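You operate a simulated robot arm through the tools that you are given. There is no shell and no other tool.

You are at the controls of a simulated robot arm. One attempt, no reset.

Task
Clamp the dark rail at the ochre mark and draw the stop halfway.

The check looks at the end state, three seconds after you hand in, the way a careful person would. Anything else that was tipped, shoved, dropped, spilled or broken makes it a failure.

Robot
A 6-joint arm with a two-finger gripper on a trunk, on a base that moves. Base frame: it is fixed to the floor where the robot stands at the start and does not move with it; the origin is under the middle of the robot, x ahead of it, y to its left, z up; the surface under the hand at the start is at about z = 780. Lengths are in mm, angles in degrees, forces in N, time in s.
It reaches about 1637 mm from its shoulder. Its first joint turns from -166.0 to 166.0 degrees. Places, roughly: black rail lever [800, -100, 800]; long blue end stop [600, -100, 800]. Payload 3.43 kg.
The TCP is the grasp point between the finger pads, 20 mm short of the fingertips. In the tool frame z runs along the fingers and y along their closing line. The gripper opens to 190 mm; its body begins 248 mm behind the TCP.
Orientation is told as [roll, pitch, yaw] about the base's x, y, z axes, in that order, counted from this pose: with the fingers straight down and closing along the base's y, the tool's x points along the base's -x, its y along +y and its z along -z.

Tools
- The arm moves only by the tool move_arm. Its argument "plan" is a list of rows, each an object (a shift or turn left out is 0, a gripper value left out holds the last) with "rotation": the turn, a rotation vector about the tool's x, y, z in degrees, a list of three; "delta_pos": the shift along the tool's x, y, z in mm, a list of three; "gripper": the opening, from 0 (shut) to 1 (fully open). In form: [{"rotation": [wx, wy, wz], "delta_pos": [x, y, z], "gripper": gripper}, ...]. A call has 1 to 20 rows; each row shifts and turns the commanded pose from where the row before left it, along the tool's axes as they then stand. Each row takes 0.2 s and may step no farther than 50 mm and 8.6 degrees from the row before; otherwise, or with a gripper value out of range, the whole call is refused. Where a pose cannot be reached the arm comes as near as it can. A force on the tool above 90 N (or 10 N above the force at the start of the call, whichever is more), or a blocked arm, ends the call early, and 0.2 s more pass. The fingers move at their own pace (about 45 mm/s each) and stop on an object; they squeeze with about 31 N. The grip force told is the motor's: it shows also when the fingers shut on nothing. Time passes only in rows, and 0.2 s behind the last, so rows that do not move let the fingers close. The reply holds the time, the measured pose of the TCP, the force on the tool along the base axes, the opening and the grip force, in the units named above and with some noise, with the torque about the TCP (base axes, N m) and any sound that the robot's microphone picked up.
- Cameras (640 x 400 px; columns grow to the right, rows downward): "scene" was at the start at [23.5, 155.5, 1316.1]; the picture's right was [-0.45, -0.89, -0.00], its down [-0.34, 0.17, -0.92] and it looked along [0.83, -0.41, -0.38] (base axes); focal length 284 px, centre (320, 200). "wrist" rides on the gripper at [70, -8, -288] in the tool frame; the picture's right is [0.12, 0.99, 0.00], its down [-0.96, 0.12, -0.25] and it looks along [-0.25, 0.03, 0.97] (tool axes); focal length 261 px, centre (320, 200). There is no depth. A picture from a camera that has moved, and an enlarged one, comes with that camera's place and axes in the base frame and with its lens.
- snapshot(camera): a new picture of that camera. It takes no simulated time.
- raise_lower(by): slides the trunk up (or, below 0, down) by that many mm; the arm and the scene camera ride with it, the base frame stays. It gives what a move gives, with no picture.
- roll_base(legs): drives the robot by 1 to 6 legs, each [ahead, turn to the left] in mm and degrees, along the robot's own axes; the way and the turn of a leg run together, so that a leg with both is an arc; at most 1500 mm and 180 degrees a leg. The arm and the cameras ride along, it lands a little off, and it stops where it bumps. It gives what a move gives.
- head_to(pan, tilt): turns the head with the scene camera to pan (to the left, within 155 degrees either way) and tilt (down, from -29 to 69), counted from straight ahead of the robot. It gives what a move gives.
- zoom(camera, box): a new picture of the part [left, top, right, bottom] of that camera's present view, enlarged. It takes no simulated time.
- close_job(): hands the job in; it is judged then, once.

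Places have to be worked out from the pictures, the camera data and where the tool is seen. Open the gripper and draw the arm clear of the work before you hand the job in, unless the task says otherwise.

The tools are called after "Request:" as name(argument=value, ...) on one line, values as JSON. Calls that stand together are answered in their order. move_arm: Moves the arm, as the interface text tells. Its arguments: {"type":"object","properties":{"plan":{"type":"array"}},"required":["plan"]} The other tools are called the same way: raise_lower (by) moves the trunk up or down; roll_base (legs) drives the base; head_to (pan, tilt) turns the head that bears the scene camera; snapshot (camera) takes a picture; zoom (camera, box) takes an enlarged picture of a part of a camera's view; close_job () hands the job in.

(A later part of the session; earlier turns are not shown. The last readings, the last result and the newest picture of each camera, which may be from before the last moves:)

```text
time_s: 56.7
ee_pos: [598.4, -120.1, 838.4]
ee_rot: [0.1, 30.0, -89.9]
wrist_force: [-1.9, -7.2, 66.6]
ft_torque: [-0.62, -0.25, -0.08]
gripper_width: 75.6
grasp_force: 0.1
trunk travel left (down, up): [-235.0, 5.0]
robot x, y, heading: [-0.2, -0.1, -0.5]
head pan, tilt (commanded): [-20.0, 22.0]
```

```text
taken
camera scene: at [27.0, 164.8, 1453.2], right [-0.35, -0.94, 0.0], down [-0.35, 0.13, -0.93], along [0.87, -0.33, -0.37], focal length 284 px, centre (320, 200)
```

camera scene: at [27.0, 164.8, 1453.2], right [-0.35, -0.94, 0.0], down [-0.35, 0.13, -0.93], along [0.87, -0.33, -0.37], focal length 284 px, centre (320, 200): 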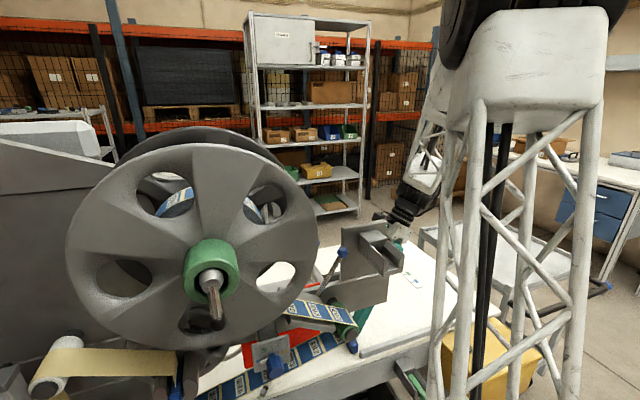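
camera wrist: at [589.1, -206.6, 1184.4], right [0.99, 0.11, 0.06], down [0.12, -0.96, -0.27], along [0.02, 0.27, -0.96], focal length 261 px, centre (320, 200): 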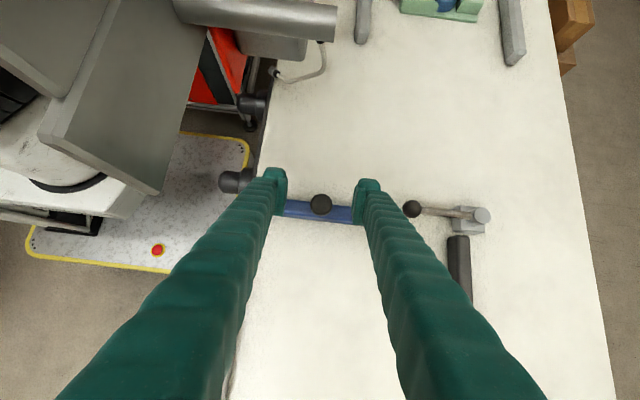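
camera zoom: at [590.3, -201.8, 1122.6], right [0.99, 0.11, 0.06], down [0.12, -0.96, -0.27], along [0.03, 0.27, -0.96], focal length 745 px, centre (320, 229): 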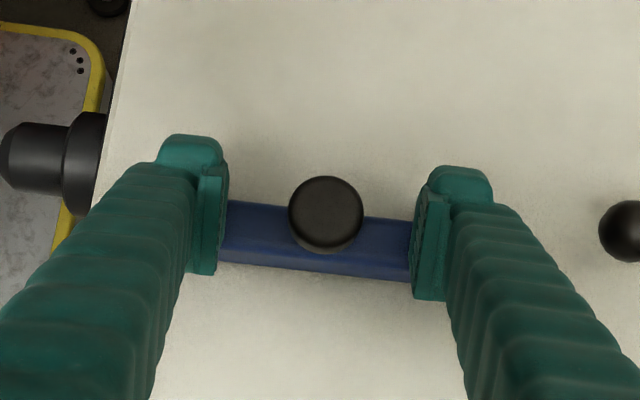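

A vertical force of 67 N says the fingertips are resting on the bar top, so it is a little higher than I estimated. I'll raise 6 mm.

Request:
move_arm(plan=[{"delta_pos": [3, 1, -5.2], "gripper": 0.4}, {}])

```text
time_s: 57.3
ee_pos: [600.4, -116.8, 841.0]
ee_rot: [-0.3, 30.0, -89.8]
wrist_force: [0.3, 0.2, -1.0]
ft_torque: [0.0, 0.02, 0.02]
gripper_width: 75.2
grasp_force: 0.0
trunk travel left (down, up): [-235.0, 5.0]
robot x, y, heading: [2.7, -0.0, -0.4]
head pan, tilt (commanded): [-20.0, 22.0]
```

Free of contact at z=841. Closing on the knob.

Request:
move_arm(plan=[{"gripper": 0.0}, {"gripper": 0.0}, {"gripper": 0.0}, {"gripper": 0.0}, {"gripper": 0.0}])

Request:
zoom(camera="wrist", box=[230, 120, 410, 260])

```text
time_s: 58.5
ee_pos: [600.8, -117.1, 841.9]
ee_rot: [-0.3, 30.0, -89.9]
wrist_force: [-8.1, 0.2, -4.2]
ft_torque: [0.03, 0.04, -0.06]
gripper_width: 27.3
grasp_force: 44.9
trunk travel left (down, up): [-235.0, 5.0]
robot x, y, heading: [0.2, 2.0, -0.4]
head pan, tilt (commanded): [-20.0, 22.0]
```

```text
2.86 times, centred on (320, 190) of wrist
camera zoom: at [593.4, -200.8, 1124.7], right [0.99, 0.11, 0.05], down [0.12, -0.96, -0.27], along [0.02, 0.27, -0.96], focal length 745 px, centre (320, 229)
```

zoom: 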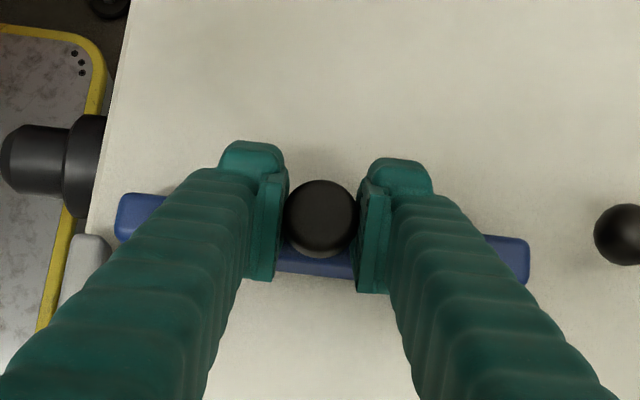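

The knob is held (27.3 mm). I'll test the stop's free direction, first a small pull in +y.

Request:
move_arm(plan=[{"delta_pos": [1.73, 0, 1.0]}, {"delta_pos": [1.73, 0, 1.0]}, {}])

```text
time_s: 59.3
ee_pos: [600.7, -114.4, 840.4]
ee_rot: [-0.2, 30.0, -89.8]
wrist_force: [-32.6, -34.1, -15.2]
ft_torque: [-0.2, 0.05, 0.21]
gripper_width: 26.5
grasp_force: 45.1
trunk travel left (down, up): [-235.0, 5.0]
robot x, y, heading: [-1.9, -1.7, -0.7]
head pan, tilt (commanded): [-20.0, 22.0]
```

+y meets -34 N after a short give. I'll return and test -y.

Request:
move_arm(plan=[{"delta_pos": [-1.73, 0, -1.0]}, {"delta_pos": [-1.73, 0, -1.0]}, {}])

Request:
move_arm(plan=[{"delta_pos": [-1.73, 0, -1.0]}, {"delta_pos": [-1.73, 0, -1.0]}, {}])

Request:
zoom(camera="wrist", box=[230, 120, 410, 260])

```text
time_s: 60.1
ee_pos: [600.6, -115.6, 840.9]
ee_rot: [-0.5, 30.2, -89.9]
wrist_force: [-43.0, 1.7, -40.0]
ft_torque: [0.8, -0.12, 0.53]
gripper_width: 26.2
grasp_force: 45.0
trunk travel left (down, up): [-235.0, 5.0]
robot x, y, heading: [-0.1, -3.2, -0.5]
head pan, tilt (commanded): [-20.0, 22.0]
```

```text
time_s: 60.9
ee_pos: [600.8, -122.0, 841.3]
ee_rot: [-0.4, 30.0, -89.9]
wrist_force: [-47.3, 2.4, -41.6]
ft_torque: [0.19, -0.02, 0.05]
gripper_width: 26.0
grasp_force: 44.6
trunk travel left (down, up): [-235.0, 5.0]
robot x, y, heading: [-1.7, 3.1, -0.6]
head pan, tilt (commanded): [-20.0, 22.0]
```

```text
2.86 times, centred on (320, 190) of wrist
camera zoom: at [593.8, -205.0, 1124.4], right [0.99, 0.11, 0.05], down [0.12, -0.96, -0.27], along [0.02, 0.27, -0.96], focal length 745 px, centre (320, 229)
```

zoom: 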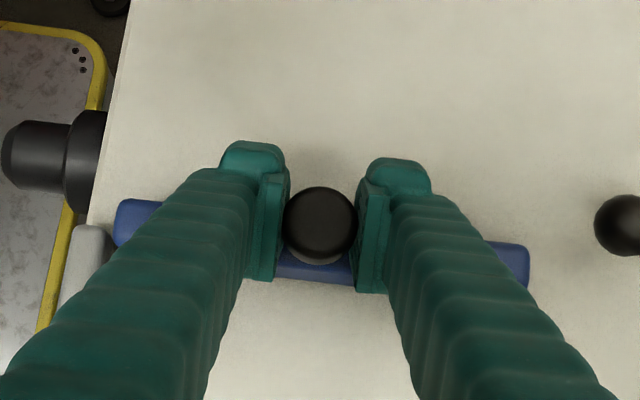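

In -y the bar travels with the gripper (about 6 mm in the picture) with almost no y force, so it draws toward -y and starts at its +y end. I'll relieve the x and z loads that built up.

Request:
move_arm(plan=[{"delta_pos": [-0.5, -2.0, 0.9]}, {}, {}])

```text
time_s: 61.7
ee_pos: [600.1, -122.0, 841.6]
ee_rot: [-0.3, 29.9, -89.9]
wrist_force: [-29.3, -2.5, -17.9]
ft_torque: [-0.29, -0.04, -0.04]
gripper_width: 26.1
grasp_force: 45.2
trunk travel left (down, up): [-235.0, 5.0]
robot x, y, heading: [0.4, -1.8, -0.7]
head pan, tilt (commanded): [-20.0, 22.0]
```

The loads are halved. One more correction, then I'll continue drawing in -y.

Request:
move_arm(plan=[{"delta_pos": [-0.4, -2.5, 0.7]}, {}])

Request:
move_arm(plan=[{"delta_pos": [-4.33, 0, -2.5]}, {"delta_pos": [-4.33, 0, -2.5]}, {}])

Request:
zoom(camera="wrist", box=[200, 100, 440, 260])

```text
time_s: 62.3
ee_pos: [599.1, -121.0, 841.0]
ee_rot: [-0.1, 29.9, -89.8]
wrist_force: [10.7, 1.3, 0.4]
ft_torque: [-0.01, -0.15, -0.05]
gripper_width: 25.9
grasp_force: 44.8
trunk travel left (down, up): [-235.0, 5.0]
robot x, y, heading: [2.0, -1.1, -0.7]
head pan, tilt (commanded): [-20.0, 22.0]
```

```text
time_s: 63.1
ee_pos: [600.0, -132.2, 840.6]
ee_rot: [0.0, 30.0, -89.9]
wrist_force: [43.9, 1.8, 28.1]
ft_torque: [-0.01, -0.28, 0.01]
gripper_width: 25.9
grasp_force: 44.3
trunk travel left (down, up): [-235.0, 5.0]
robot x, y, heading: [-3.2, -1.0, -0.5]
head pan, tilt (commanded): [-20.0, 22.0]
```

```text
2.50 times, centred on (320, 180) of wrist
camera zoom: at [592.2, -214.3, 1124.2], right [0.99, 0.11, 0.06], down [0.12, -0.96, -0.27], along [0.03, 0.27, -0.96], focal length 652 px, centre (320, 250)
```

zoom: 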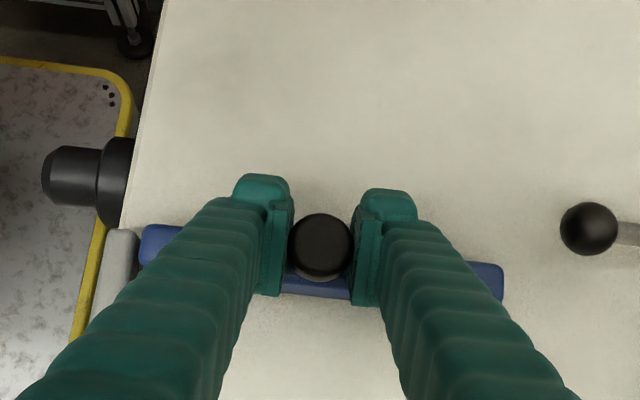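

The bar has moved about 15 mm in -y along with the knob. I'll relieve the built-up x and z loads and look closely at the bar's left end beside the grey fence.

Request:
move_arm(plan=[{"delta_pos": [0.5, 3.0, -0.9]}, {}])

Request:
zoom(camera="wrist", box=[225, 150, 305, 220])

Request:
zoom(camera="wrist", box=[340, 150, 440, 230])

```text
time_s: 63.7
ee_pos: [600.2, -130.9, 841.3]
ee_rot: [-0.3, 30.0, -89.9]
wrist_force: [26.8, -1.7, 31.7]
ft_torque: [-0.05, -0.26, -0.05]
gripper_width: 25.9
grasp_force: 44.9
trunk travel left (down, up): [-235.0, 5.0]
robot x, y, heading: [-1.0, -1.7, -0.9]
head pan, tilt (commanded): [-20.0, 22.0]
```

```text
5.71 times, centred on (265, 185) of wrist
camera zoom: at [593.2, -214.4, 1124.0], right [0.99, 0.11, 0.06], down [0.12, -0.96, -0.27], along [0.02, 0.27, -0.96], focal length 1489 px, centre (634, 286)
```

zoom: 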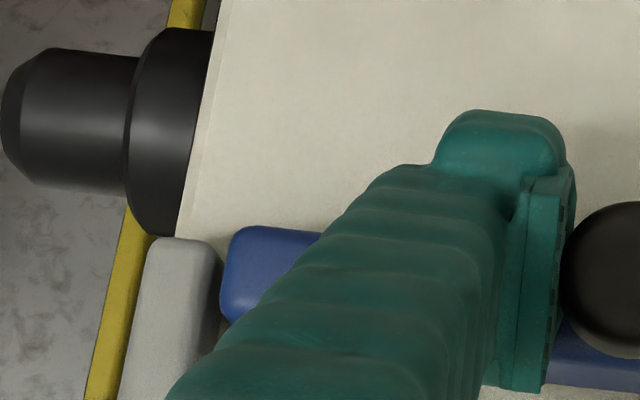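

```text
5.00 times, centred on (390, 190) of wrist
camera zoom: at [593.2, -214.4, 1124.0], right [0.99, 0.11, 0.06], down [0.12, -0.96, -0.27], along [0.02, 0.27, -0.96], focal length 1303 px, centre (-30, 250)
```

zoom: 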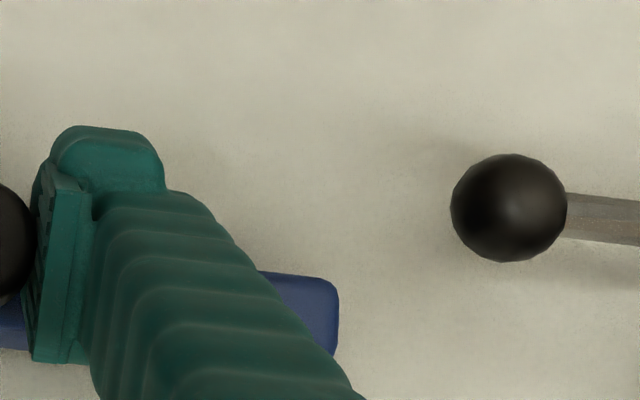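

The bar slides just beside the fence with a small visible gap. I'll relieve the loads again and keep drawing in -y to find the travel limit.

Request:
move_arm(plan=[{"delta_pos": [0.6, 2.5, -1.1]}, {}])

Request:
move_arm(plan=[{"delta_pos": [-4.33, 0.3, -2.5]}, {"delta_pos": [-4.33, 0.3, -2.5]}, {}])

```text
time_s: 64.3
ee_pos: [599.7, -131.1, 840.3]
ee_rot: [-0.5, 30.1, -89.8]
wrist_force: [-8.6, -2.0, 1.1]
ft_torque: [-0.23, -0.17, -0.05]
gripper_width: 25.9
grasp_force: 44.4
trunk travel left (down, up): [-235.0, 5.0]
robot x, y, heading: [-1.8, 2.4, -0.4]
head pan, tilt (commanded): [-20.0, 22.0]
```

```text
time_s: 65.1
ee_pos: [600.9, -139.5, 840.5]
ee_rot: [-0.6, 30.1, -90.0]
wrist_force: [-55.3, 1.9, -46.7]
ft_torque: [-0.26, -0.38, 0.1]
gripper_width: 25.9
grasp_force: 44.5
trunk travel left (down, up): [-235.0, 5.0]
robot x, y, heading: [-2.5, 3.1, -0.8]
head pan, tilt (commanded): [-20.0, 22.0]
```

The y load stays near zero while x and z swing, which is arm tracking error against the slide's guidance. I'll relieve and continue in smaller steps.

Request:
move_arm(plan=[{"delta_pos": [-0.9, -4.0, 1.6]}, {}])

Request:
move_arm(plan=[{"delta_pos": [-4.33, 0, -2.5]}, {}])

Request:
zoom(camera="wrist", box=[200, 100, 440, 260])

```text
time_s: 65.7
ee_pos: [599.4, -141.6, 841.0]
ee_rot: [-0.2, 30.1, -89.9]
wrist_force: [-37.5, 2.3, -24.5]
ft_torque: [-0.14, -0.08, 0.07]
gripper_width: 26.3
grasp_force: 45.0
trunk travel left (down, up): [-235.0, 5.0]
robot x, y, heading: [-5.6, -2.5, -0.6]
head pan, tilt (commanded): [-20.0, 22.0]
```

```text
time_s: 66.3
ee_pos: [600.5, -147.5, 840.9]
ee_rot: [-0.2, 30.0, -89.9]
wrist_force: [-28.8, -0.4, -27.7]
ft_torque: [-0.14, -0.13, 0.01]
gripper_width: 25.9
grasp_force: 45.0
trunk travel left (down, up): [-235.0, 5.0]
robot x, y, heading: [0.1, -0.6, -0.5]
head pan, tilt (commanded): [-20.0, 22.0]
```

```text
2.50 times, centred on (320, 180) of wrist
camera zoom: at [593.1, -229.9, 1124.2], right [0.99, 0.11, 0.06], down [0.12, -0.96, -0.27], along [0.02, 0.27, -0.96], focal length 652 px, centre (320, 250)
```

zoom: 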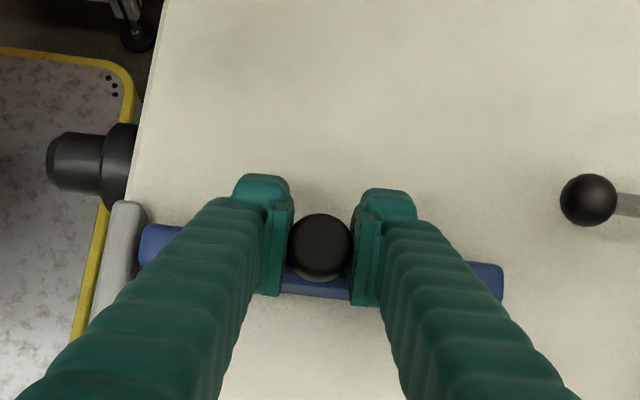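

Drawn about 30 mm so far with no y resistance. Continuing with relief corrections.

Request:
move_arm(plan=[{"delta_pos": [-0.5, -2.3, 1.0]}, {"delta_pos": [-6.9, 0, -4.0]}, {"delta_pos": [-6.9, 0, -4.0]}, {}])

Request:
move_arm(plan=[{}, {}])

```text
time_s: 67.3
ee_pos: [600.3, -161.9, 841.7]
ee_rot: [-0.1, 29.9, -89.9]
wrist_force: [23.8, 0.6, 6.8]
ft_torque: [-0.14, -0.13, 0.01]
gripper_width: 25.8
grasp_force: 44.9
trunk travel left (down, up): [-235.0, 5.0]
robot x, y, heading: [-1.3, -4.1, -0.4]
head pan, tilt (commanded): [-20.0, 22.0]
```

```text
time_s: 67.9
ee_pos: [600.4, -162.2, 841.1]
ee_rot: [0.0, 29.8, -89.8]
wrist_force: [45.5, -0.2, 25.1]
ft_torque: [-0.07, -0.32, -0.04]
gripper_width: 25.9
grasp_force: 45.3
trunk travel left (down, up): [-235.0, 5.0]
robot x, y, heading: [-4.5, -0.6, -0.4]
head pan, tilt (commanded): [-20.0, 22.0]
```

The load drifts while holding, so the controller integrates. Small corrections and waiting are better. I'll correct by 1 mm and watch the trend.

Request:
move_arm(plan=[{"delta_pos": [0.3, 1.2, -0.5]}, {}, {}])

Request:
move_arm(plan=[{}, {}])

```text
time_s: 68.7
ee_pos: [600.1, -160.6, 839.5]
ee_rot: [-0.2, 30.0, -89.9]
wrist_force: [41.7, -2.1, 35.0]
ft_torque: [-0.1, -0.4, -0.11]
gripper_width: 25.9
grasp_force: 45.1
trunk travel left (down, up): [-235.0, 5.0]
robot x, y, heading: [-2.9, -0.8, -0.3]
head pan, tilt (commanded): [-20.0, 22.0]
```

```text
time_s: 69.3
ee_pos: [599.9, -160.6, 840.7]
ee_rot: [-0.2, 30.0, -89.9]
wrist_force: [42.2, -0.7, 38.2]
ft_torque: [-0.26, -0.4, 0.09]
gripper_width: 25.7
grasp_force: 45.1
trunk travel left (down, up): [-235.0, 5.0]
robot x, y, heading: [-1.5, 0.7, -0.4]
head pan, tilt (commanded): [-20.0, 22.0]
```

The loads are steady now. I'll nudge to relieve them and continue drawing.

Request:
move_arm(plan=[{"delta_pos": [-6.5, 1.5, -4.9]}, {"delta_pos": [-6.9, 0, -4.0]}, {"delta_pos": [-6.9, 0, -4.0]}, {}])

Request:
move_arm(plan=[{"delta_pos": [-6.9, 0, -4.0]}, {"delta_pos": [-6.9, 0, -4.0]}, {}])

Request:
zoom(camera="wrist", box=[200, 100, 440, 260])

```text
time_s: 70.3
ee_pos: [600.4, -184.3, 840.3]
ee_rot: [-0.3, 30.0, -89.9]
wrist_force: [26.2, 1.8, 36.0]
ft_torque: [0.02, -0.19, -0.04]
gripper_width: 25.6
grasp_force: 45.0
trunk travel left (down, up): [-235.0, 5.0]
robot x, y, heading: [-1.6, -2.4, -0.5]
head pan, tilt (commanded): [-20.0, 22.0]
```

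```text
time_s: 71.1
ee_pos: [599.7, -202.5, 840.2]
ee_rot: [-0.4, 29.9, -89.8]
wrist_force: [12.5, 0.0, -11.4]
ft_torque: [-0.52, -0.46, 0.28]
gripper_width: 25.8
grasp_force: 44.9
trunk travel left (down, up): [-235.0, 5.0]
robot x, y, heading: [1.3, -1.7, -0.6]
head pan, tilt (commanded): [-20.0, 22.0]
```

```text
2.50 times, centred on (320, 180) of wrist
camera zoom: at [593.9, -286.6, 1123.8], right [0.99, 0.11, 0.05], down [0.12, -0.96, -0.27], along [0.02, 0.27, -0.96], focal length 652 px, centre (320, 250)
```

zoom: 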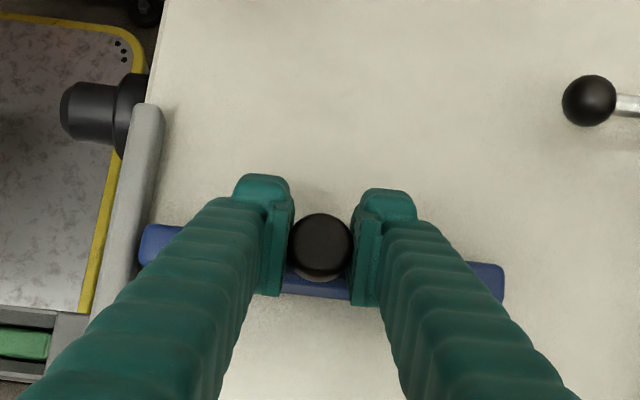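

The stop is drawn 85 mm and still free. Continuing to find the end of the travel.

Request:
move_arm(plan=[{"delta_pos": [-6.9, 0, -4.0]}, {"delta_pos": [-6.9, 0, -4.0]}, {"delta_pos": [-6.9, 0, -4.0]}, {}])

```text
time_s: 72.1
ee_pos: [600.3, -227.1, 840.5]
ee_rot: [-0.4, 30.0, -90.1]
wrist_force: [-1.0, 2.1, -43.9]
ft_torque: [-0.11, -0.23, -0.18]
gripper_width: 25.6
grasp_force: 44.9
trunk travel left (down, up): [-235.0, 5.0]
robot x, y, heading: [-0.8, -0.2, -0.4]
head pan, tilt (commanded): [-20.0, 22.0]
```

Request:
move_arm(plan=[{"delta_pos": [-7.4, 0, -3.2]}, {"delta_pos": [-6.9, 0, -4.0]}, {"delta_pos": [-6.9, 0, -4.0]}, {}])

```text
time_s: 73.1
ee_pos: [600.3, -251.6, 840.8]
ee_rot: [-0.3, 29.9, -90.0]
wrist_force: [-16.6, -0.1, -20.4]
ft_torque: [0.01, -0.08, 0.14]
gripper_width: 26.0
grasp_force: 44.9
trunk travel left (down, up): [-235.0, 5.0]
robot x, y, heading: [1.1, -1.8, -0.2]
head pan, tilt (commanded): [-20.0, 22.0]
```

Now 134 mm drawn. I'll check that the bar is following evenly before going on.

Request:
snapshot(camera="wrist")

Request:
move_arm(plan=[{"delta_pos": [-6.9, -0.4, -3.7]}, {"delta_pos": [-6.9, 0, -4.0]}, {"delta_pos": [-6.9, 0, -4.0]}, {}])

```text
taken
camera wrist: at [593.5, -334.3, 1123.9], right [0.99, 0.11, 0.05], down [0.12, -0.96, -0.27], along [0.02, 0.27, -0.96], focal length 261 px, centre (320, 200)
```

wrist: 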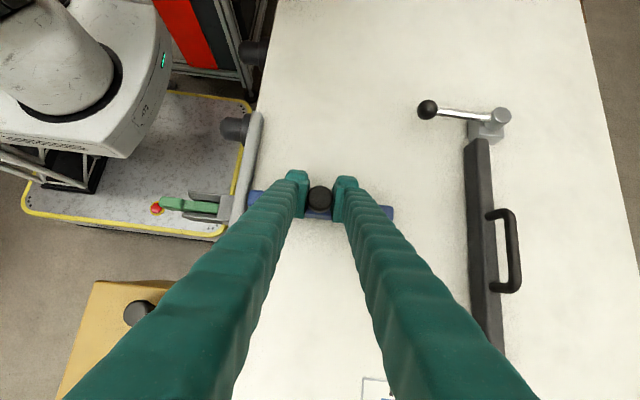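

```text
time_s: 74.1
ee_pos: [600.1, -273.0, 841.1]
ee_rot: [-0.2, 30.0, -89.9]
wrist_force: [4.2, 0.1, 0.0]
ft_torque: [-0.1, -0.13, -0.09]
gripper_width: 26.1
grasp_force: 45.1
trunk travel left (down, up): [-235.0, 5.0]
robot x, y, heading: [-1.4, -3.2, -0.5]
head pan, tilt (commanded): [-20.0, 22.0]
```

156 mm drawn and no limit yet. Continuing.

Request:
move_arm(plan=[{"delta_pos": [-6.9, 0, -4.0]}, {"delta_pos": [-6.9, 0, -4.0]}, {"delta_pos": [-6.9, 0, -4.0]}, {}])

Request:
move_arm(plan=[{"delta_pos": [-6.9, 0, -4.0]}, {"delta_pos": [-6.9, 0, -4.0]}, {"delta_pos": [-6.9, 0, -4.0]}, {}])

```text
time_s: 75.1
ee_pos: [600.0, -297.4, 841.2]
ee_rot: [-0.3, 30.0, -89.8]
wrist_force: [20.5, 1.0, -2.1]
ft_torque: [-0.04, -0.26, -0.06]
gripper_width: 25.8
grasp_force: 45.3
trunk travel left (down, up): [-235.0, 5.0]
robot x, y, heading: [1.4, -2.2, -0.5]
head pan, tilt (commanded): [-20.0, 22.0]
```

```text
time_s: 76.1
ee_pos: [600.3, -321.6, 840.4]
ee_rot: [-0.1, 30.0, -89.9]
wrist_force: [23.1, 0.3, 15.0]
ft_torque: [-0.15, -0.22, 0.11]
gripper_width: 25.8
grasp_force: 45.2
trunk travel left (down, up): [-235.0, 5.0]
robot x, y, heading: [1.0, 1.0, -0.2]
head pan, tilt (commanded): [-20.0, 22.0]
```

204 mm drawn with no limit yet. Continuing carefully.

Request:
move_arm(plan=[{"delta_pos": [-6.9, 0.4, -4.2]}, {"delta_pos": [-6.9, 0, -4.0]}, {"delta_pos": [-6.9, 0, -4.0]}, {}])

Request:
snapshot(camera="wrist")

Request:
snapshot(camera="scene")

```text
time_s: 77.1
ee_pos: [600.7, -346.6, 840.7]
ee_rot: [-0.3, 30.1, -89.9]
wrist_force: [21.6, -0.2, 26.7]
ft_torque: [0.07, -0.18, -0.13]
gripper_width: 25.7
grasp_force: 44.8
trunk travel left (down, up): [-235.0, 5.0]
robot x, y, heading: [-0.7, 0.8, -0.4]
head pan, tilt (commanded): [-20.0, 22.0]
```

```text
taken
camera wrist: at [593.0, -429.4, 1123.9], right [0.99, 0.11, 0.06], down [0.12, -0.96, -0.27], along [0.02, 0.27, -0.96], focal length 261 px, centre (320, 200)
```

wrist: 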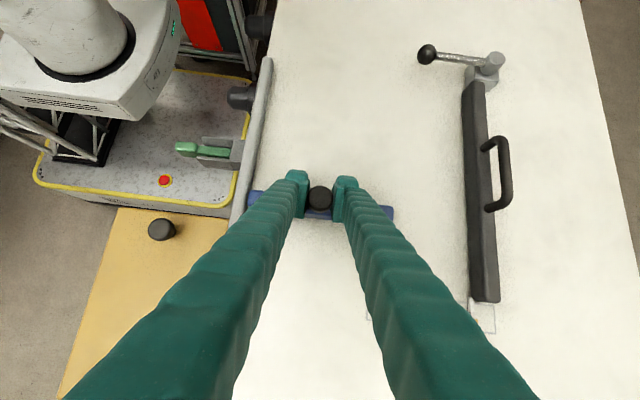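

```text
taken
camera scene: at [28.8, 164.8, 1452.1], right [-0.35, -0.94, 0.0], down [-0.35, 0.13, -0.93], along [0.87, -0.33, -0.37], focal length 284 px, centre (320, 200)
```

scene: 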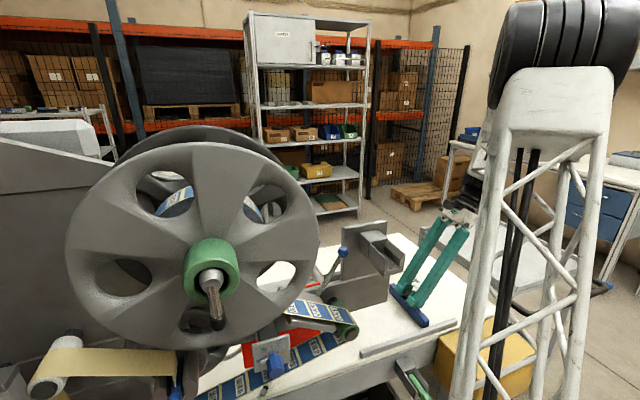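

229 mm drawn. The bar follows squarely in both views. Continuing.

Request:
move_arm(plan=[{"delta_pos": [-6.9, 0.4, -4.4]}, {"delta_pos": [-6.9, 0, -4.0]}, {"delta_pos": [-6.9, 0, -4.0]}, {}])

Request:
move_arm(plan=[{"delta_pos": [-6.9, 0, -4.0]}, {"delta_pos": [-6.9, 0, -4.0]}, {"delta_pos": [-6.9, 0, -4.0]}, {}])

```text
time_s: 78.1
ee_pos: [599.9, -370.2, 839.7]
ee_rot: [-0.5, 30.0, -90.0]
wrist_force: [-4.5, 1.9, -21.4]
ft_torque: [-0.26, -0.22, 0.26]
gripper_width: 25.6
grasp_force: 44.8
trunk travel left (down, up): [-235.0, 5.0]
robot x, y, heading: [-2.5, -1.3, -0.5]
head pan, tilt (commanded): [-20.0, 22.0]
```

```text
time_s: 79.1
ee_pos: [599.2, -393.4, 840.3]
ee_rot: [-0.4, 30.0, -89.9]
wrist_force: [-34.2, -2.4, -29.5]
ft_torque: [-0.16, -0.06, -0.24]
gripper_width: 25.8
grasp_force: 44.6
trunk travel left (down, up): [-235.0, 5.0]
robot x, y, heading: [-4.9, -1.0, -0.6]
head pan, tilt (commanded): [-20.0, 22.0]
```

276 mm drawn and still free. I'll relieve slightly and continue in smaller steps as the likely limit nears.

Request:
move_arm(plan=[{"delta_pos": [-7.2, -0.8, -3.4]}, {"delta_pos": [-6.9, 0, -4.0]}, {}])

Request:
move_arm(plan=[{"delta_pos": [-6.9, 0, -4.0]}, {"delta_pos": [-6.9, 0, -4.0]}, {}])

```text
time_s: 79.9
ee_pos: [601.1, -409.2, 840.4]
ee_rot: [-0.4, 30.0, -89.9]
wrist_force: [-38.6, -0.5, -16.2]
ft_torque: [0.1, -0.04, 0.02]
gripper_width: 26.1
grasp_force: 45.4
trunk travel left (down, up): [-235.0, 5.0]
robot x, y, heading: [2.7, -3.5, -0.6]
head pan, tilt (commanded): [-20.0, 22.0]
```

```text
time_s: 80.5
ee_pos: [601.1, -415.7, 841.5]
ee_rot: [-0.8, 30.9, -89.7]
wrist_force: [-4.2, 14.9, 1.3]
ft_torque: [0.58, -0.11, -0.15]
gripper_width: 26.5
grasp_force: 44.7
trunk travel left (down, up): [-235.0, 5.0]
robot x, y, heading: [0.1, 6.5, -0.3]
head pan, tilt (commanded): [-20.0, 22.0]
stopped in row 3: the force on the tool passed its limit at 91 N (the readings are from after the stop); the commanded pose is now the measured one
```

The y force finally hit the limit at TCP y≈-416, so this is the far stop. Total travel is about 300 mm from the start near -115. I'll look to confirm before going back by half.

Request:
move_arm(plan=[{}, {}])

Request:
snapshot(camera="wrist")

Request:
zoom(camera="wrist", box=[200, 100, 440, 260])

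```text
time_s: 81.1
ee_pos: [600.5, -416.2, 840.7]
ee_rot: [-0.7, 30.6, -89.7]
wrist_force: [-10.8, 23.0, 8.2]
ft_torque: [0.7, 0.09, -0.14]
gripper_width: 26.0
grasp_force: 45.1
trunk travel left (down, up): [-235.0, 5.0]
robot x, y, heading: [-1.5, -3.9, 0.0]
head pan, tilt (commanded): [-20.0, 22.0]
```

```text
taken
camera wrist: at [595.8, -502.1, 1123.4], right [0.99, 0.11, 0.05], down [0.12, -0.95, -0.28], along [0.02, 0.28, -0.96], focal length 261 px, centre (320, 200)
```

wrist: 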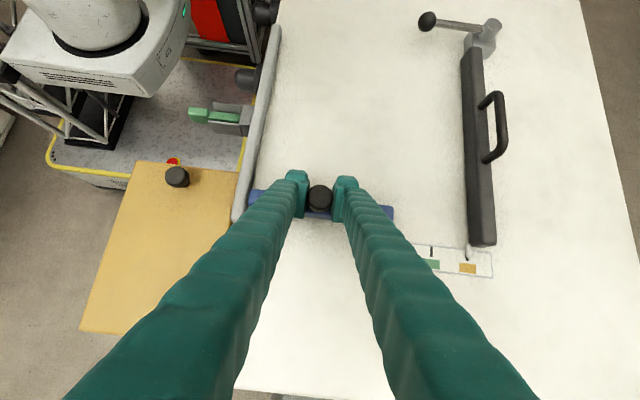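

```text
2.50 times, centred on (320, 180) of wrist
camera zoom: at [595.8, -502.1, 1123.4], right [0.99, 0.11, 0.05], down [0.12, -0.95, -0.28], along [0.02, 0.28, -0.96], focal length 652 px, centre (320, 250)
```

zoom: 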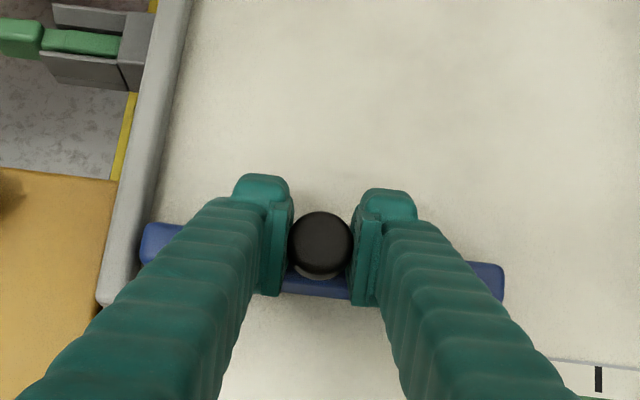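

By the same picture method, the knob went from y≈-118 at the start to y≈-418 at the limit, so the travel is 300 mm. Halfway is knob y≈-268 (TCP ≈-266). I'll move back +y in steps.

Request:
move_arm(plan=[{"delta_pos": [6.93, 0, 4.0]}, {"delta_pos": [6.93, 0, 4.0]}, {"delta_pos": [6.93, 0, 4.0]}, {}])

Request:
move_arm(plan=[{"delta_pos": [6.93, 0, 4.0]}, {"delta_pos": [6.93, 0, 4.0]}, {"delta_pos": [6.93, 0, 4.0]}, {}])

```text
time_s: 82.1
ee_pos: [599.4, -392.5, 841.5]
ee_rot: [-0.5, 30.6, -89.6]
wrist_force: [-21.7, 2.8, 22.8]
ft_torque: [-0.36, -0.33, 0.53]
gripper_width: 26.2
grasp_force: 45.5
trunk travel left (down, up): [-235.0, 5.0]
robot x, y, heading: [-0.5, 1.2, -0.2]
head pan, tilt (commanded): [-20.0, 22.0]
```

```text
time_s: 83.1
ee_pos: [601.8, -369.2, 838.9]
ee_rot: [-0.7, 30.5, -89.7]
wrist_force: [-26.9, -0.1, 36.5]
ft_torque: [-0.04, -0.33, -0.23]
gripper_width: 25.7
grasp_force: 44.8
trunk travel left (down, up): [-235.0, 5.0]
robot x, y, heading: [-2.4, -1.1, 0.1]
head pan, tilt (commanded): [-20.0, 22.0]
```

Request:
move_arm(plan=[{"delta_pos": [7.4, -0.5, 3.3]}, {"delta_pos": [6.93, 0, 4.0]}, {"delta_pos": [6.93, 0, 4.0]}, {}])

Request:
move_arm(plan=[{"delta_pos": [6.93, 0, 4.0]}, {"delta_pos": [6.93, 0, 4.0]}, {"delta_pos": [6.93, 0, 4.0]}, {}])

```text
time_s: 84.1
ee_pos: [600.4, -345.9, 841.3]
ee_rot: [-0.7, 30.7, -89.7]
wrist_force: [-30.2, 0.6, -0.2]
ft_torque: [-0.52, -0.87, -0.05]
gripper_width: 26.0
grasp_force: 45.1
trunk travel left (down, up): [-235.0, 5.0]
robot x, y, heading: [-5.3, 0.1, -0.2]
head pan, tilt (commanded): [-20.0, 22.0]
```

```text
time_s: 85.1
ee_pos: [599.3, -321.6, 839.9]
ee_rot: [-0.8, 30.7, -89.7]
wrist_force: [-23.7, -0.1, -34.4]
ft_torque: [-0.8, -0.71, 0.08]
gripper_width: 25.8
grasp_force: 44.5
trunk travel left (down, up): [-235.0, 5.0]
robot x, y, heading: [-0.4, -3.5, -0.1]
head pan, tilt (commanded): [-20.0, 22.0]
```

The stop moves smoothly. About 55 mm remain to halfway, so I'll continue with a little relief.

Request:
move_arm(plan=[{"delta_pos": [6.6, -0.5, 4.6]}, {"delta_pos": [6.93, 0, 4.0]}, {"delta_pos": [6.93, 0, 4.0]}, {}])

Request:
move_arm(plan=[{"delta_pos": [6.6, 0, 4.2]}, {"delta_pos": [6.93, 0, 4.0]}, {"delta_pos": [6.93, 0, 4.0]}, {}])

Request:
zoom(camera="wrist", box=[200, 100, 440, 260])

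```text
time_s: 86.1
ee_pos: [599.8, -297.4, 841.6]
ee_rot: [-0.7, 30.6, -89.7]
wrist_force: [9.5, 0.4, -57.0]
ft_torque: [-0.39, -0.15, -0.12]
gripper_width: 26.2
grasp_force: 45.1
trunk travel left (down, up): [-235.0, 5.0]
robot x, y, heading: [-3.2, 2.8, -0.1]
head pan, tilt (commanded): [-20.0, 22.0]
```

```text
time_s: 87.1
ee_pos: [599.8, -272.1, 840.7]
ee_rot: [-0.7, 30.7, -89.6]
wrist_force: [21.3, -1.2, -47.6]
ft_torque: [-0.11, -0.02, -0.11]
gripper_width: 26.6
grasp_force: 45.7
trunk travel left (down, up): [-235.0, 5.0]
robot x, y, heading: [-2.1, -0.2, -0.0]
head pan, tilt (commanded): [-20.0, 22.0]
```

```text
2.50 times, centred on (320, 180) of wrist
camera zoom: at [595.6, -358.8, 1123.4], right [0.99, 0.11, 0.05], down [0.12, -0.95, -0.28], along [0.02, 0.28, -0.96], focal length 652 px, centre (320, 250)
```

zoom: 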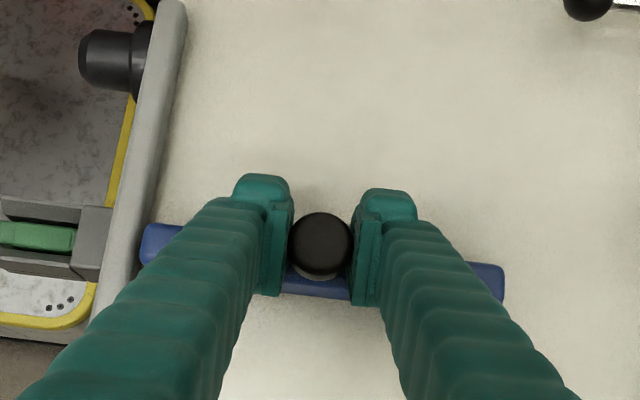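

By the camera poses I've come back 143.3 mm of the 150, so I'll do the remaining 6.7 mm and relieve z.

Request:
move_arm(plan=[{"delta_pos": [2.5, 0.3, 2.4]}, {"delta_pos": [2.8, 0, 1.7]}, {}, {}])

Request:
zoom(camera="wrist", box=[200, 100, 440, 260])

```text
time_s: 88.1
ee_pos: [600.8, -265.5, 841.2]
ee_rot: [-0.7, 30.5, -89.6]
wrist_force: [27.5, 0.4, -15.2]
ft_torque: [-0.06, -0.03, -0.04]
gripper_width: 26.3
grasp_force: 44.8
trunk travel left (down, up): [-235.0, 5.0]
robot x, y, heading: [-1.6, -0.9, -0.1]
head pan, tilt (commanded): [-20.0, 22.0]
```

```text
2.50 times, centred on (320, 180) of wrist
camera zoom: at [595.4, -352.4, 1123.4], right [0.99, 0.11, 0.05], down [0.12, -0.95, -0.28], along [0.02, 0.28, -0.96], focal length 652 px, centre (320, 250)
```

zoom: 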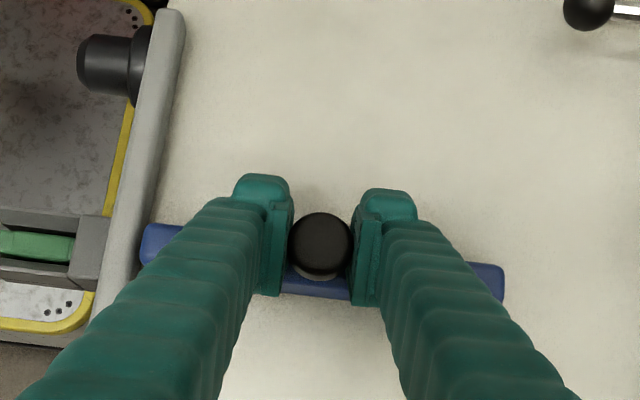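

I'm at 149.7 mm of 300. I'll ease the side load, open, and check the stop doesn't move.

Request:
move_arm(plan=[{"delta_pos": [-0.15, 1.2, 0.25]}, {}, {}])

Request:
move_arm(plan=[{"gripper": 0.2}, {"gripper": 0.4}, {"gripper": 0.4}, {"gripper": 0.4}, {"gripper": 0.4}])

Request:
zoom(camera="wrist", box=[200, 100, 440, 260])

```text
time_s: 88.9
ee_pos: [600.9, -265.5, 840.7]
ee_rot: [-0.8, 30.7, -89.7]
wrist_force: [19.1, 0.7, 1.1]
ft_torque: [0.14, -0.05, 0.02]
gripper_width: 26.2
grasp_force: 44.6
trunk travel left (down, up): [-235.0, 5.0]
robot x, y, heading: [2.3, -1.2, -0.2]
head pan, tilt (commanded): [-20.0, 22.0]
```

```text
time_s: 90.1
ee_pos: [599.8, -267.1, 841.0]
ee_rot: [-0.7, 30.5, -89.7]
wrist_force: [0.3, 0.0, -0.6]
ft_torque: [0.0, 0.01, -0.02]
gripper_width: 76.0
grasp_force: 0.0
trunk travel left (down, up): [-235.0, 5.0]
robot x, y, heading: [-1.6, 2.1, -0.0]
head pan, tilt (commanded): [-20.0, 22.0]
```

```text
2.50 times, centred on (320, 180) of wrist
camera zoom: at [595.3, -352.5, 1123.0], right [0.99, 0.11, 0.05], down [0.12, -0.95, -0.28], along [0.02, 0.28, -0.96], focal length 652 px, centre (320, 250)
```

zoom: 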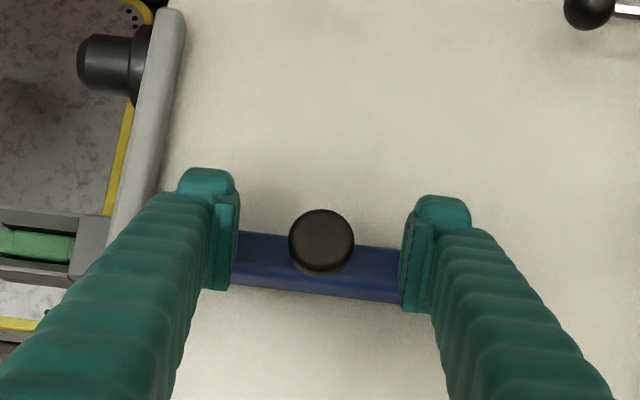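

The stop stayed in place on release. I'll lift straight up and then straighten the tool and retreat toward the starting pose.

Request:
move_arm(plan=[{"delta_pos": [20.3, 0, -34.5], "gripper": 0.4}, {"delta_pos": [20.3, 0, -34.5], "gripper": 0.4}, {"delta_pos": [20.3, 0, -34.5], "gripper": 0.4}, {"delta_pos": [20.3, 0, -34.5], "gripper": 0.4}, {}])

Request:
snapshot(camera="wrist")

```text
time_s: 91.3
ee_pos: [596.9, -265.5, 999.9]
ee_rot: [-0.8, 30.6, -89.8]
wrist_force: [0.1, 0.4, -0.6]
ft_torque: [-0.01, -0.04, 0.03]
gripper_width: 76.1
grasp_force: 0.1
trunk travel left (down, up): [-235.0, 5.0]
robot x, y, heading: [2.6, 4.4, -0.1]
head pan, tilt (commanded): [-20.0, 22.0]
```

```text
taken
camera wrist: at [592.1, -352.8, 1281.3], right [0.99, 0.11, 0.05], down [0.12, -0.95, -0.28], along [0.02, 0.28, -0.96], focal length 261 px, centre (320, 200)
```

wrist: 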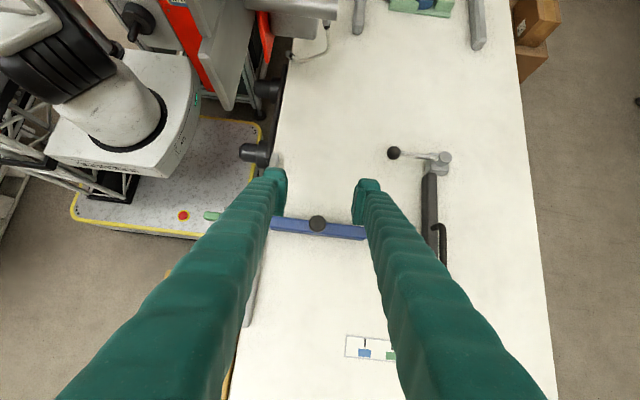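

Everything looks in order. I'll return to near the starting pose and straighten the tool for a final inspection.

Request:
move_arm(plan=[{"delta_pos": [-29, 23, -29.7], "gripper": 0.6}, {"delta_pos": [-29, 23, -29.7], "gripper": 0.8}, {"delta_pos": [-29, 23, -29.7], "gripper": 1.0}, {"delta_pos": [-29, 23, -29.7], "gripper": 1.0}, {"delta_pos": [-29, 23, -29.7], "gripper": 1.0}, {"rotation": [0, -7.65, 0], "gripper": 1.0}, {"rotation": [0, -7.65, 0], "gripper": 1.0}, {"rotation": [0, -7.65, 0], "gripper": 1.0}, {"rotation": [0, -7.65, 0], "gripper": 1.0}, {}])

Request:
snapshot(camera="wrist")

Request:
head_to(pan=-26.6, tilt=30)

Request:
snapshot(camera="scene")

```text
time_s: 93.5
ee_pos: [718.3, -466.6, 1053.8]
ee_rot: [-0.6, 0.0, -89.4]
wrist_force: [-1.2, 0.3, -0.5]
ft_torque: [-0.02, -0.01, -0.02]
gripper_width: 189.7
grasp_force: 0.1
trunk travel left (down, up): [-235.0, 5.0]
robot x, y, heading: [3.1, -0.8, -0.4]
head pan, tilt (commanded): [-20.0, 22.0]
```

```text
taken
camera wrist: at [712.5, -396.3, 1339.8], right [0.99, 0.13, -0.01], down [0.13, -0.96, 0.25], along [0.02, -0.25, -0.97], focal length 261 px, centre (320, 200)
```

wrist: 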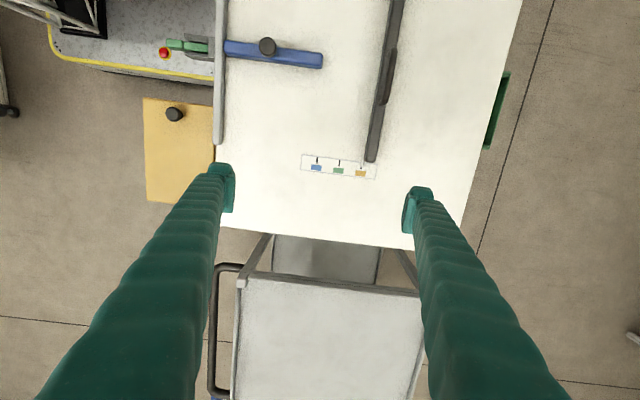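

```text
time_s: 94.2
ee_pos: [718.8, -466.2, 1053.2]
ee_rot: [-0.6, 0.0, -89.4]
wrist_force: [0.1, 0.5, 0.5]
ft_torque: [0.0, 0.01, 0.03]
gripper_width: 189.5
grasp_force: 0.0
trunk travel left (down, up): [-235.0, 5.0]
robot x, y, heading: [-2.7, -0.4, -0.1]
head pan, tilt (commanded): [-26.6, 30.0]
```

```text
taken
camera scene: at [21.0, 156.0, 1439.2], right [-0.45, -0.89, 0.0], down [-0.45, 0.22, -0.87], along [0.77, -0.39, -0.5], focal length 284 px, centre (320, 200)
```

scene: 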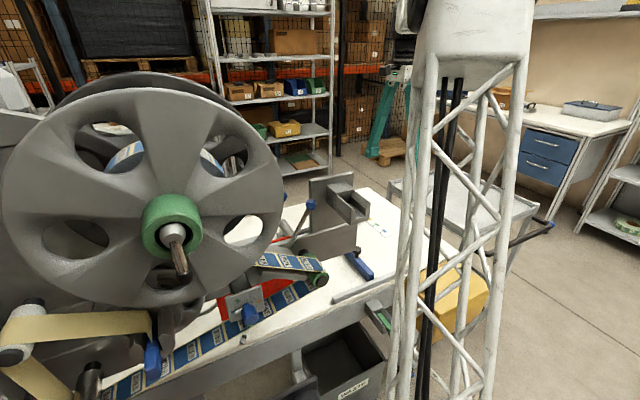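

The arm is clear. I'll zoom in to verify the pointer at ochre, the lever, and the stop.

Request:
zoom(camera="wrist", box=[295, 145, 385, 190])

Request:
zoom(camera="wrist", box=[330, 150, 390, 185])

Request:
zoom(camera="wrist", box=[200, 0, 500, 10])

Request:
zoom(camera="scene", box=[270, 160, 430, 320])

```text
7.11 times, centred on (340, 168) of wrist
camera zoom: at [712.9, -396.5, 1339.5], right [0.99, 0.13, -0.01], down [0.13, -0.96, 0.25], along [0.02, -0.24, -0.97], focal length 1854 px, centre (178, 431)
```

zoom: 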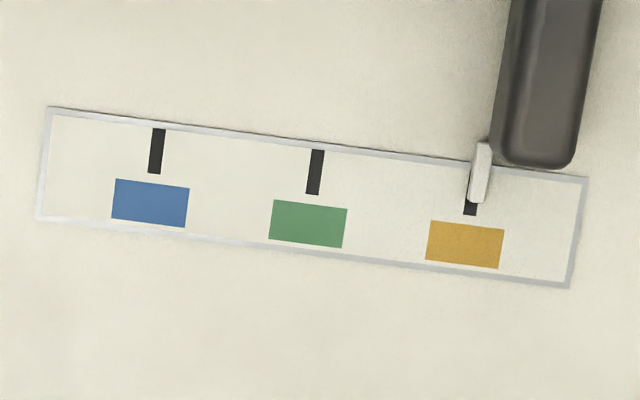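

```text
10.67 times, centred on (360, 168) of wrist
camera zoom: at [712.9, -396.5, 1339.5], right [0.99, 0.13, -0.01], down [0.13, -0.96, 0.25], along [0.02, -0.24, -0.97], focal length 2780 px, centre (-107, 547)
```

zoom: 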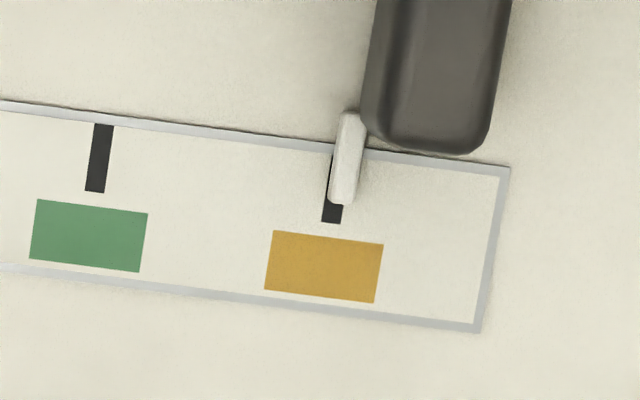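

```text
2.13 times, centred on (350, 5) of wrist
camera zoom: at [712.9, -396.5, 1339.5], right [0.99, 0.13, -0.01], down [0.13, -0.96, 0.25], along [0.02, -0.24, -0.97], focal length 556 px, centre (256, 616)
```

zoom: 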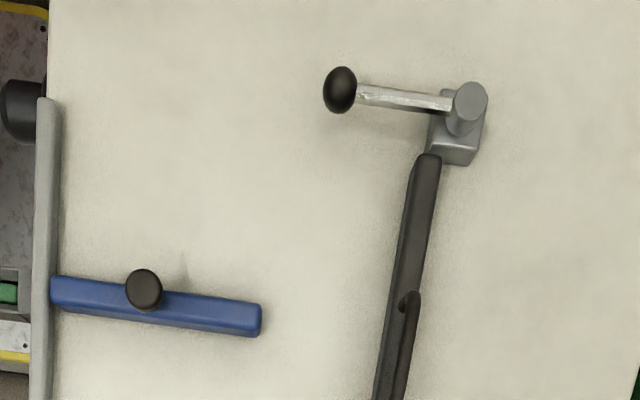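

```text
2.50 times, centred on (350, 240) of scene
camera zoom: at [21.0, 156.0, 1439.2], right [-0.45, -0.89, 0.0], down [-0.45, 0.22, -0.87], along [0.77, -0.39, -0.5], focal length 711 px, centre (245, 100)
```

zoom: 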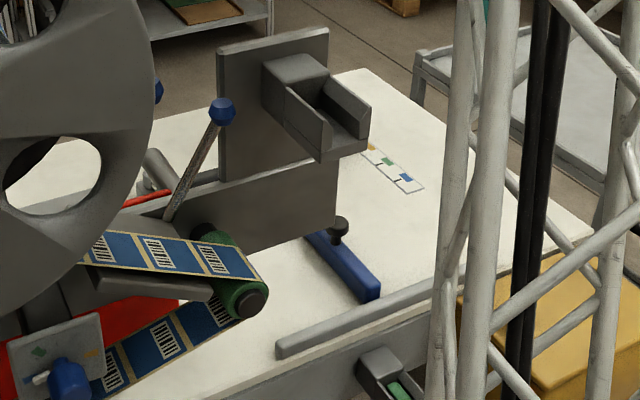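

The pointer sits on the ochre tick (the small offset fits parallax), the lever is back parallel to x, and the stop is mid-travel. To confirm the clamp really holds, I'll go back to the handle for a gentle tug test.

Request:
move_arm(plan=[{"delta_pos": [35.6, 19.4, 26.6], "rotation": [-0.6, 0, 0.6], "gripper": 0.35}, {"delta_pos": [35.6, 19.4, 26.6], "gripper": 0.35}, {"delta_pos": [35.6, 19.4, 26.6], "gripper": 0.35}, {"delta_pos": [35.6, 19.4, 26.6], "gripper": 0.35}, {"delta_pos": [35.6, 19.4, 26.6], "gripper": 0.35}, {"gripper": 0.35}, {"gripper": 0.35}, {}])

Request:
zoom(camera="wrist", box=[240, 60, 400, 240])

```text
time_s: 96.0
ee_pos: [817.5, -287.7, 915.3]
ee_rot: [0.0, 0.0, -90.0]
wrist_force: [0.0, 0.9, -0.1]
ft_torque: [0.0, 0.03, 0.0]
gripper_width: 66.5
grasp_force: 0.0
trunk travel left (down, up): [-235.0, 5.0]
robot x, y, heading: [2.4, 0.2, -0.2]
head pan, tilt (commanded): [-26.6, 30.0]
```

```text
2.22 times, centred on (320, 150) of wrist
camera zoom: at [809.1, -218.0, 1201.8], right [0.99, 0.12, 0.0], down [0.12, -0.96, 0.25], along [0.03, -0.25, -0.97], focal length 579 px, centre (320, 311)
```

zoom: 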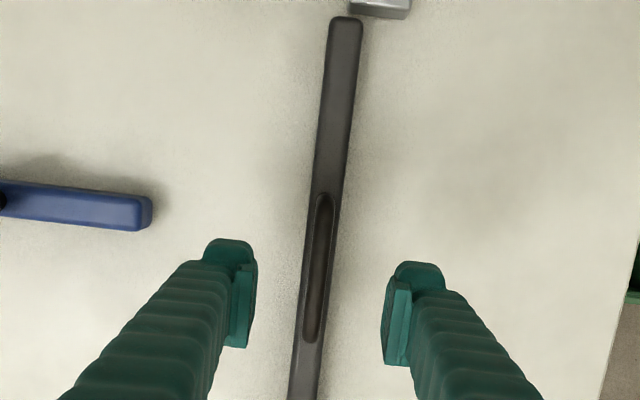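

I'm centred over the handle. First I'll take a near-overhead look at the pointer, then descend and grip.

Request:
zoom(camera="wrist", box=[280, 250, 340, 290])

Request:
move_arm(plan=[{"delta_pos": [0, -0.7, 30], "gripper": 0.35}, {"delta_pos": [0, 0, 30], "gripper": 0.35}, {"delta_pos": [0, 0, 17], "gripper": 0.35}, {"gripper": 0.35}, {"gripper": 0.0}, {"gripper": 0.0}, {"gripper": 0.0}, {"gripper": 0.0}, {"gripper": 0.0}])

```text
10.00 times, centred on (310, 270) of wrist
camera zoom: at [809.1, -218.0, 1201.8], right [0.99, 0.12, 0.0], down [0.12, -0.96, 0.25], along [0.03, -0.25, -0.97], focal length 2606 px, centre (420, -500)
```

zoom: 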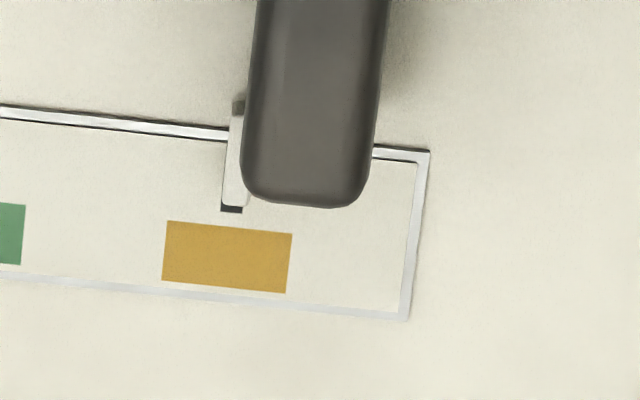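

```text
time_s: 98.0
ee_pos: [814.7, -288.9, 842.5]
ee_rot: [0.0, 0.0, -90.0]
wrist_force: [-0.5, 1.0, -1.3]
ft_torque: [0.01, 0.01, 0.03]
gripper_width: 7.0
grasp_force: 41.1
trunk travel left (down, up): [-235.0, 5.0]
robot x, y, heading: [0.1, -1.5, -0.2]
head pan, tilt (commanded): [-26.6, 30.0]
```

The pointer is within about 0.7 mm of the tick centre. Now a gentle tug of 1.5 mm in -x to see whether the clamp resists.

Request:
move_arm(plan=[{"delta_pos": [0, -1.5, 0]}, {}])

```text
time_s: 98.6
ee_pos: [814.9, -288.4, 841.6]
ee_rot: [0.1, 0.0, -90.0]
wrist_force: [16.1, -6.3, -8.6]
ft_torque: [-0.14, 0.08, -0.02]
gripper_width: 7.2
grasp_force: 40.2
trunk travel left (down, up): [-235.0, 5.0]
robot x, y, heading: [-2.4, 0.7, -0.2]
head pan, tilt (commanded): [-26.6, 30.0]
```

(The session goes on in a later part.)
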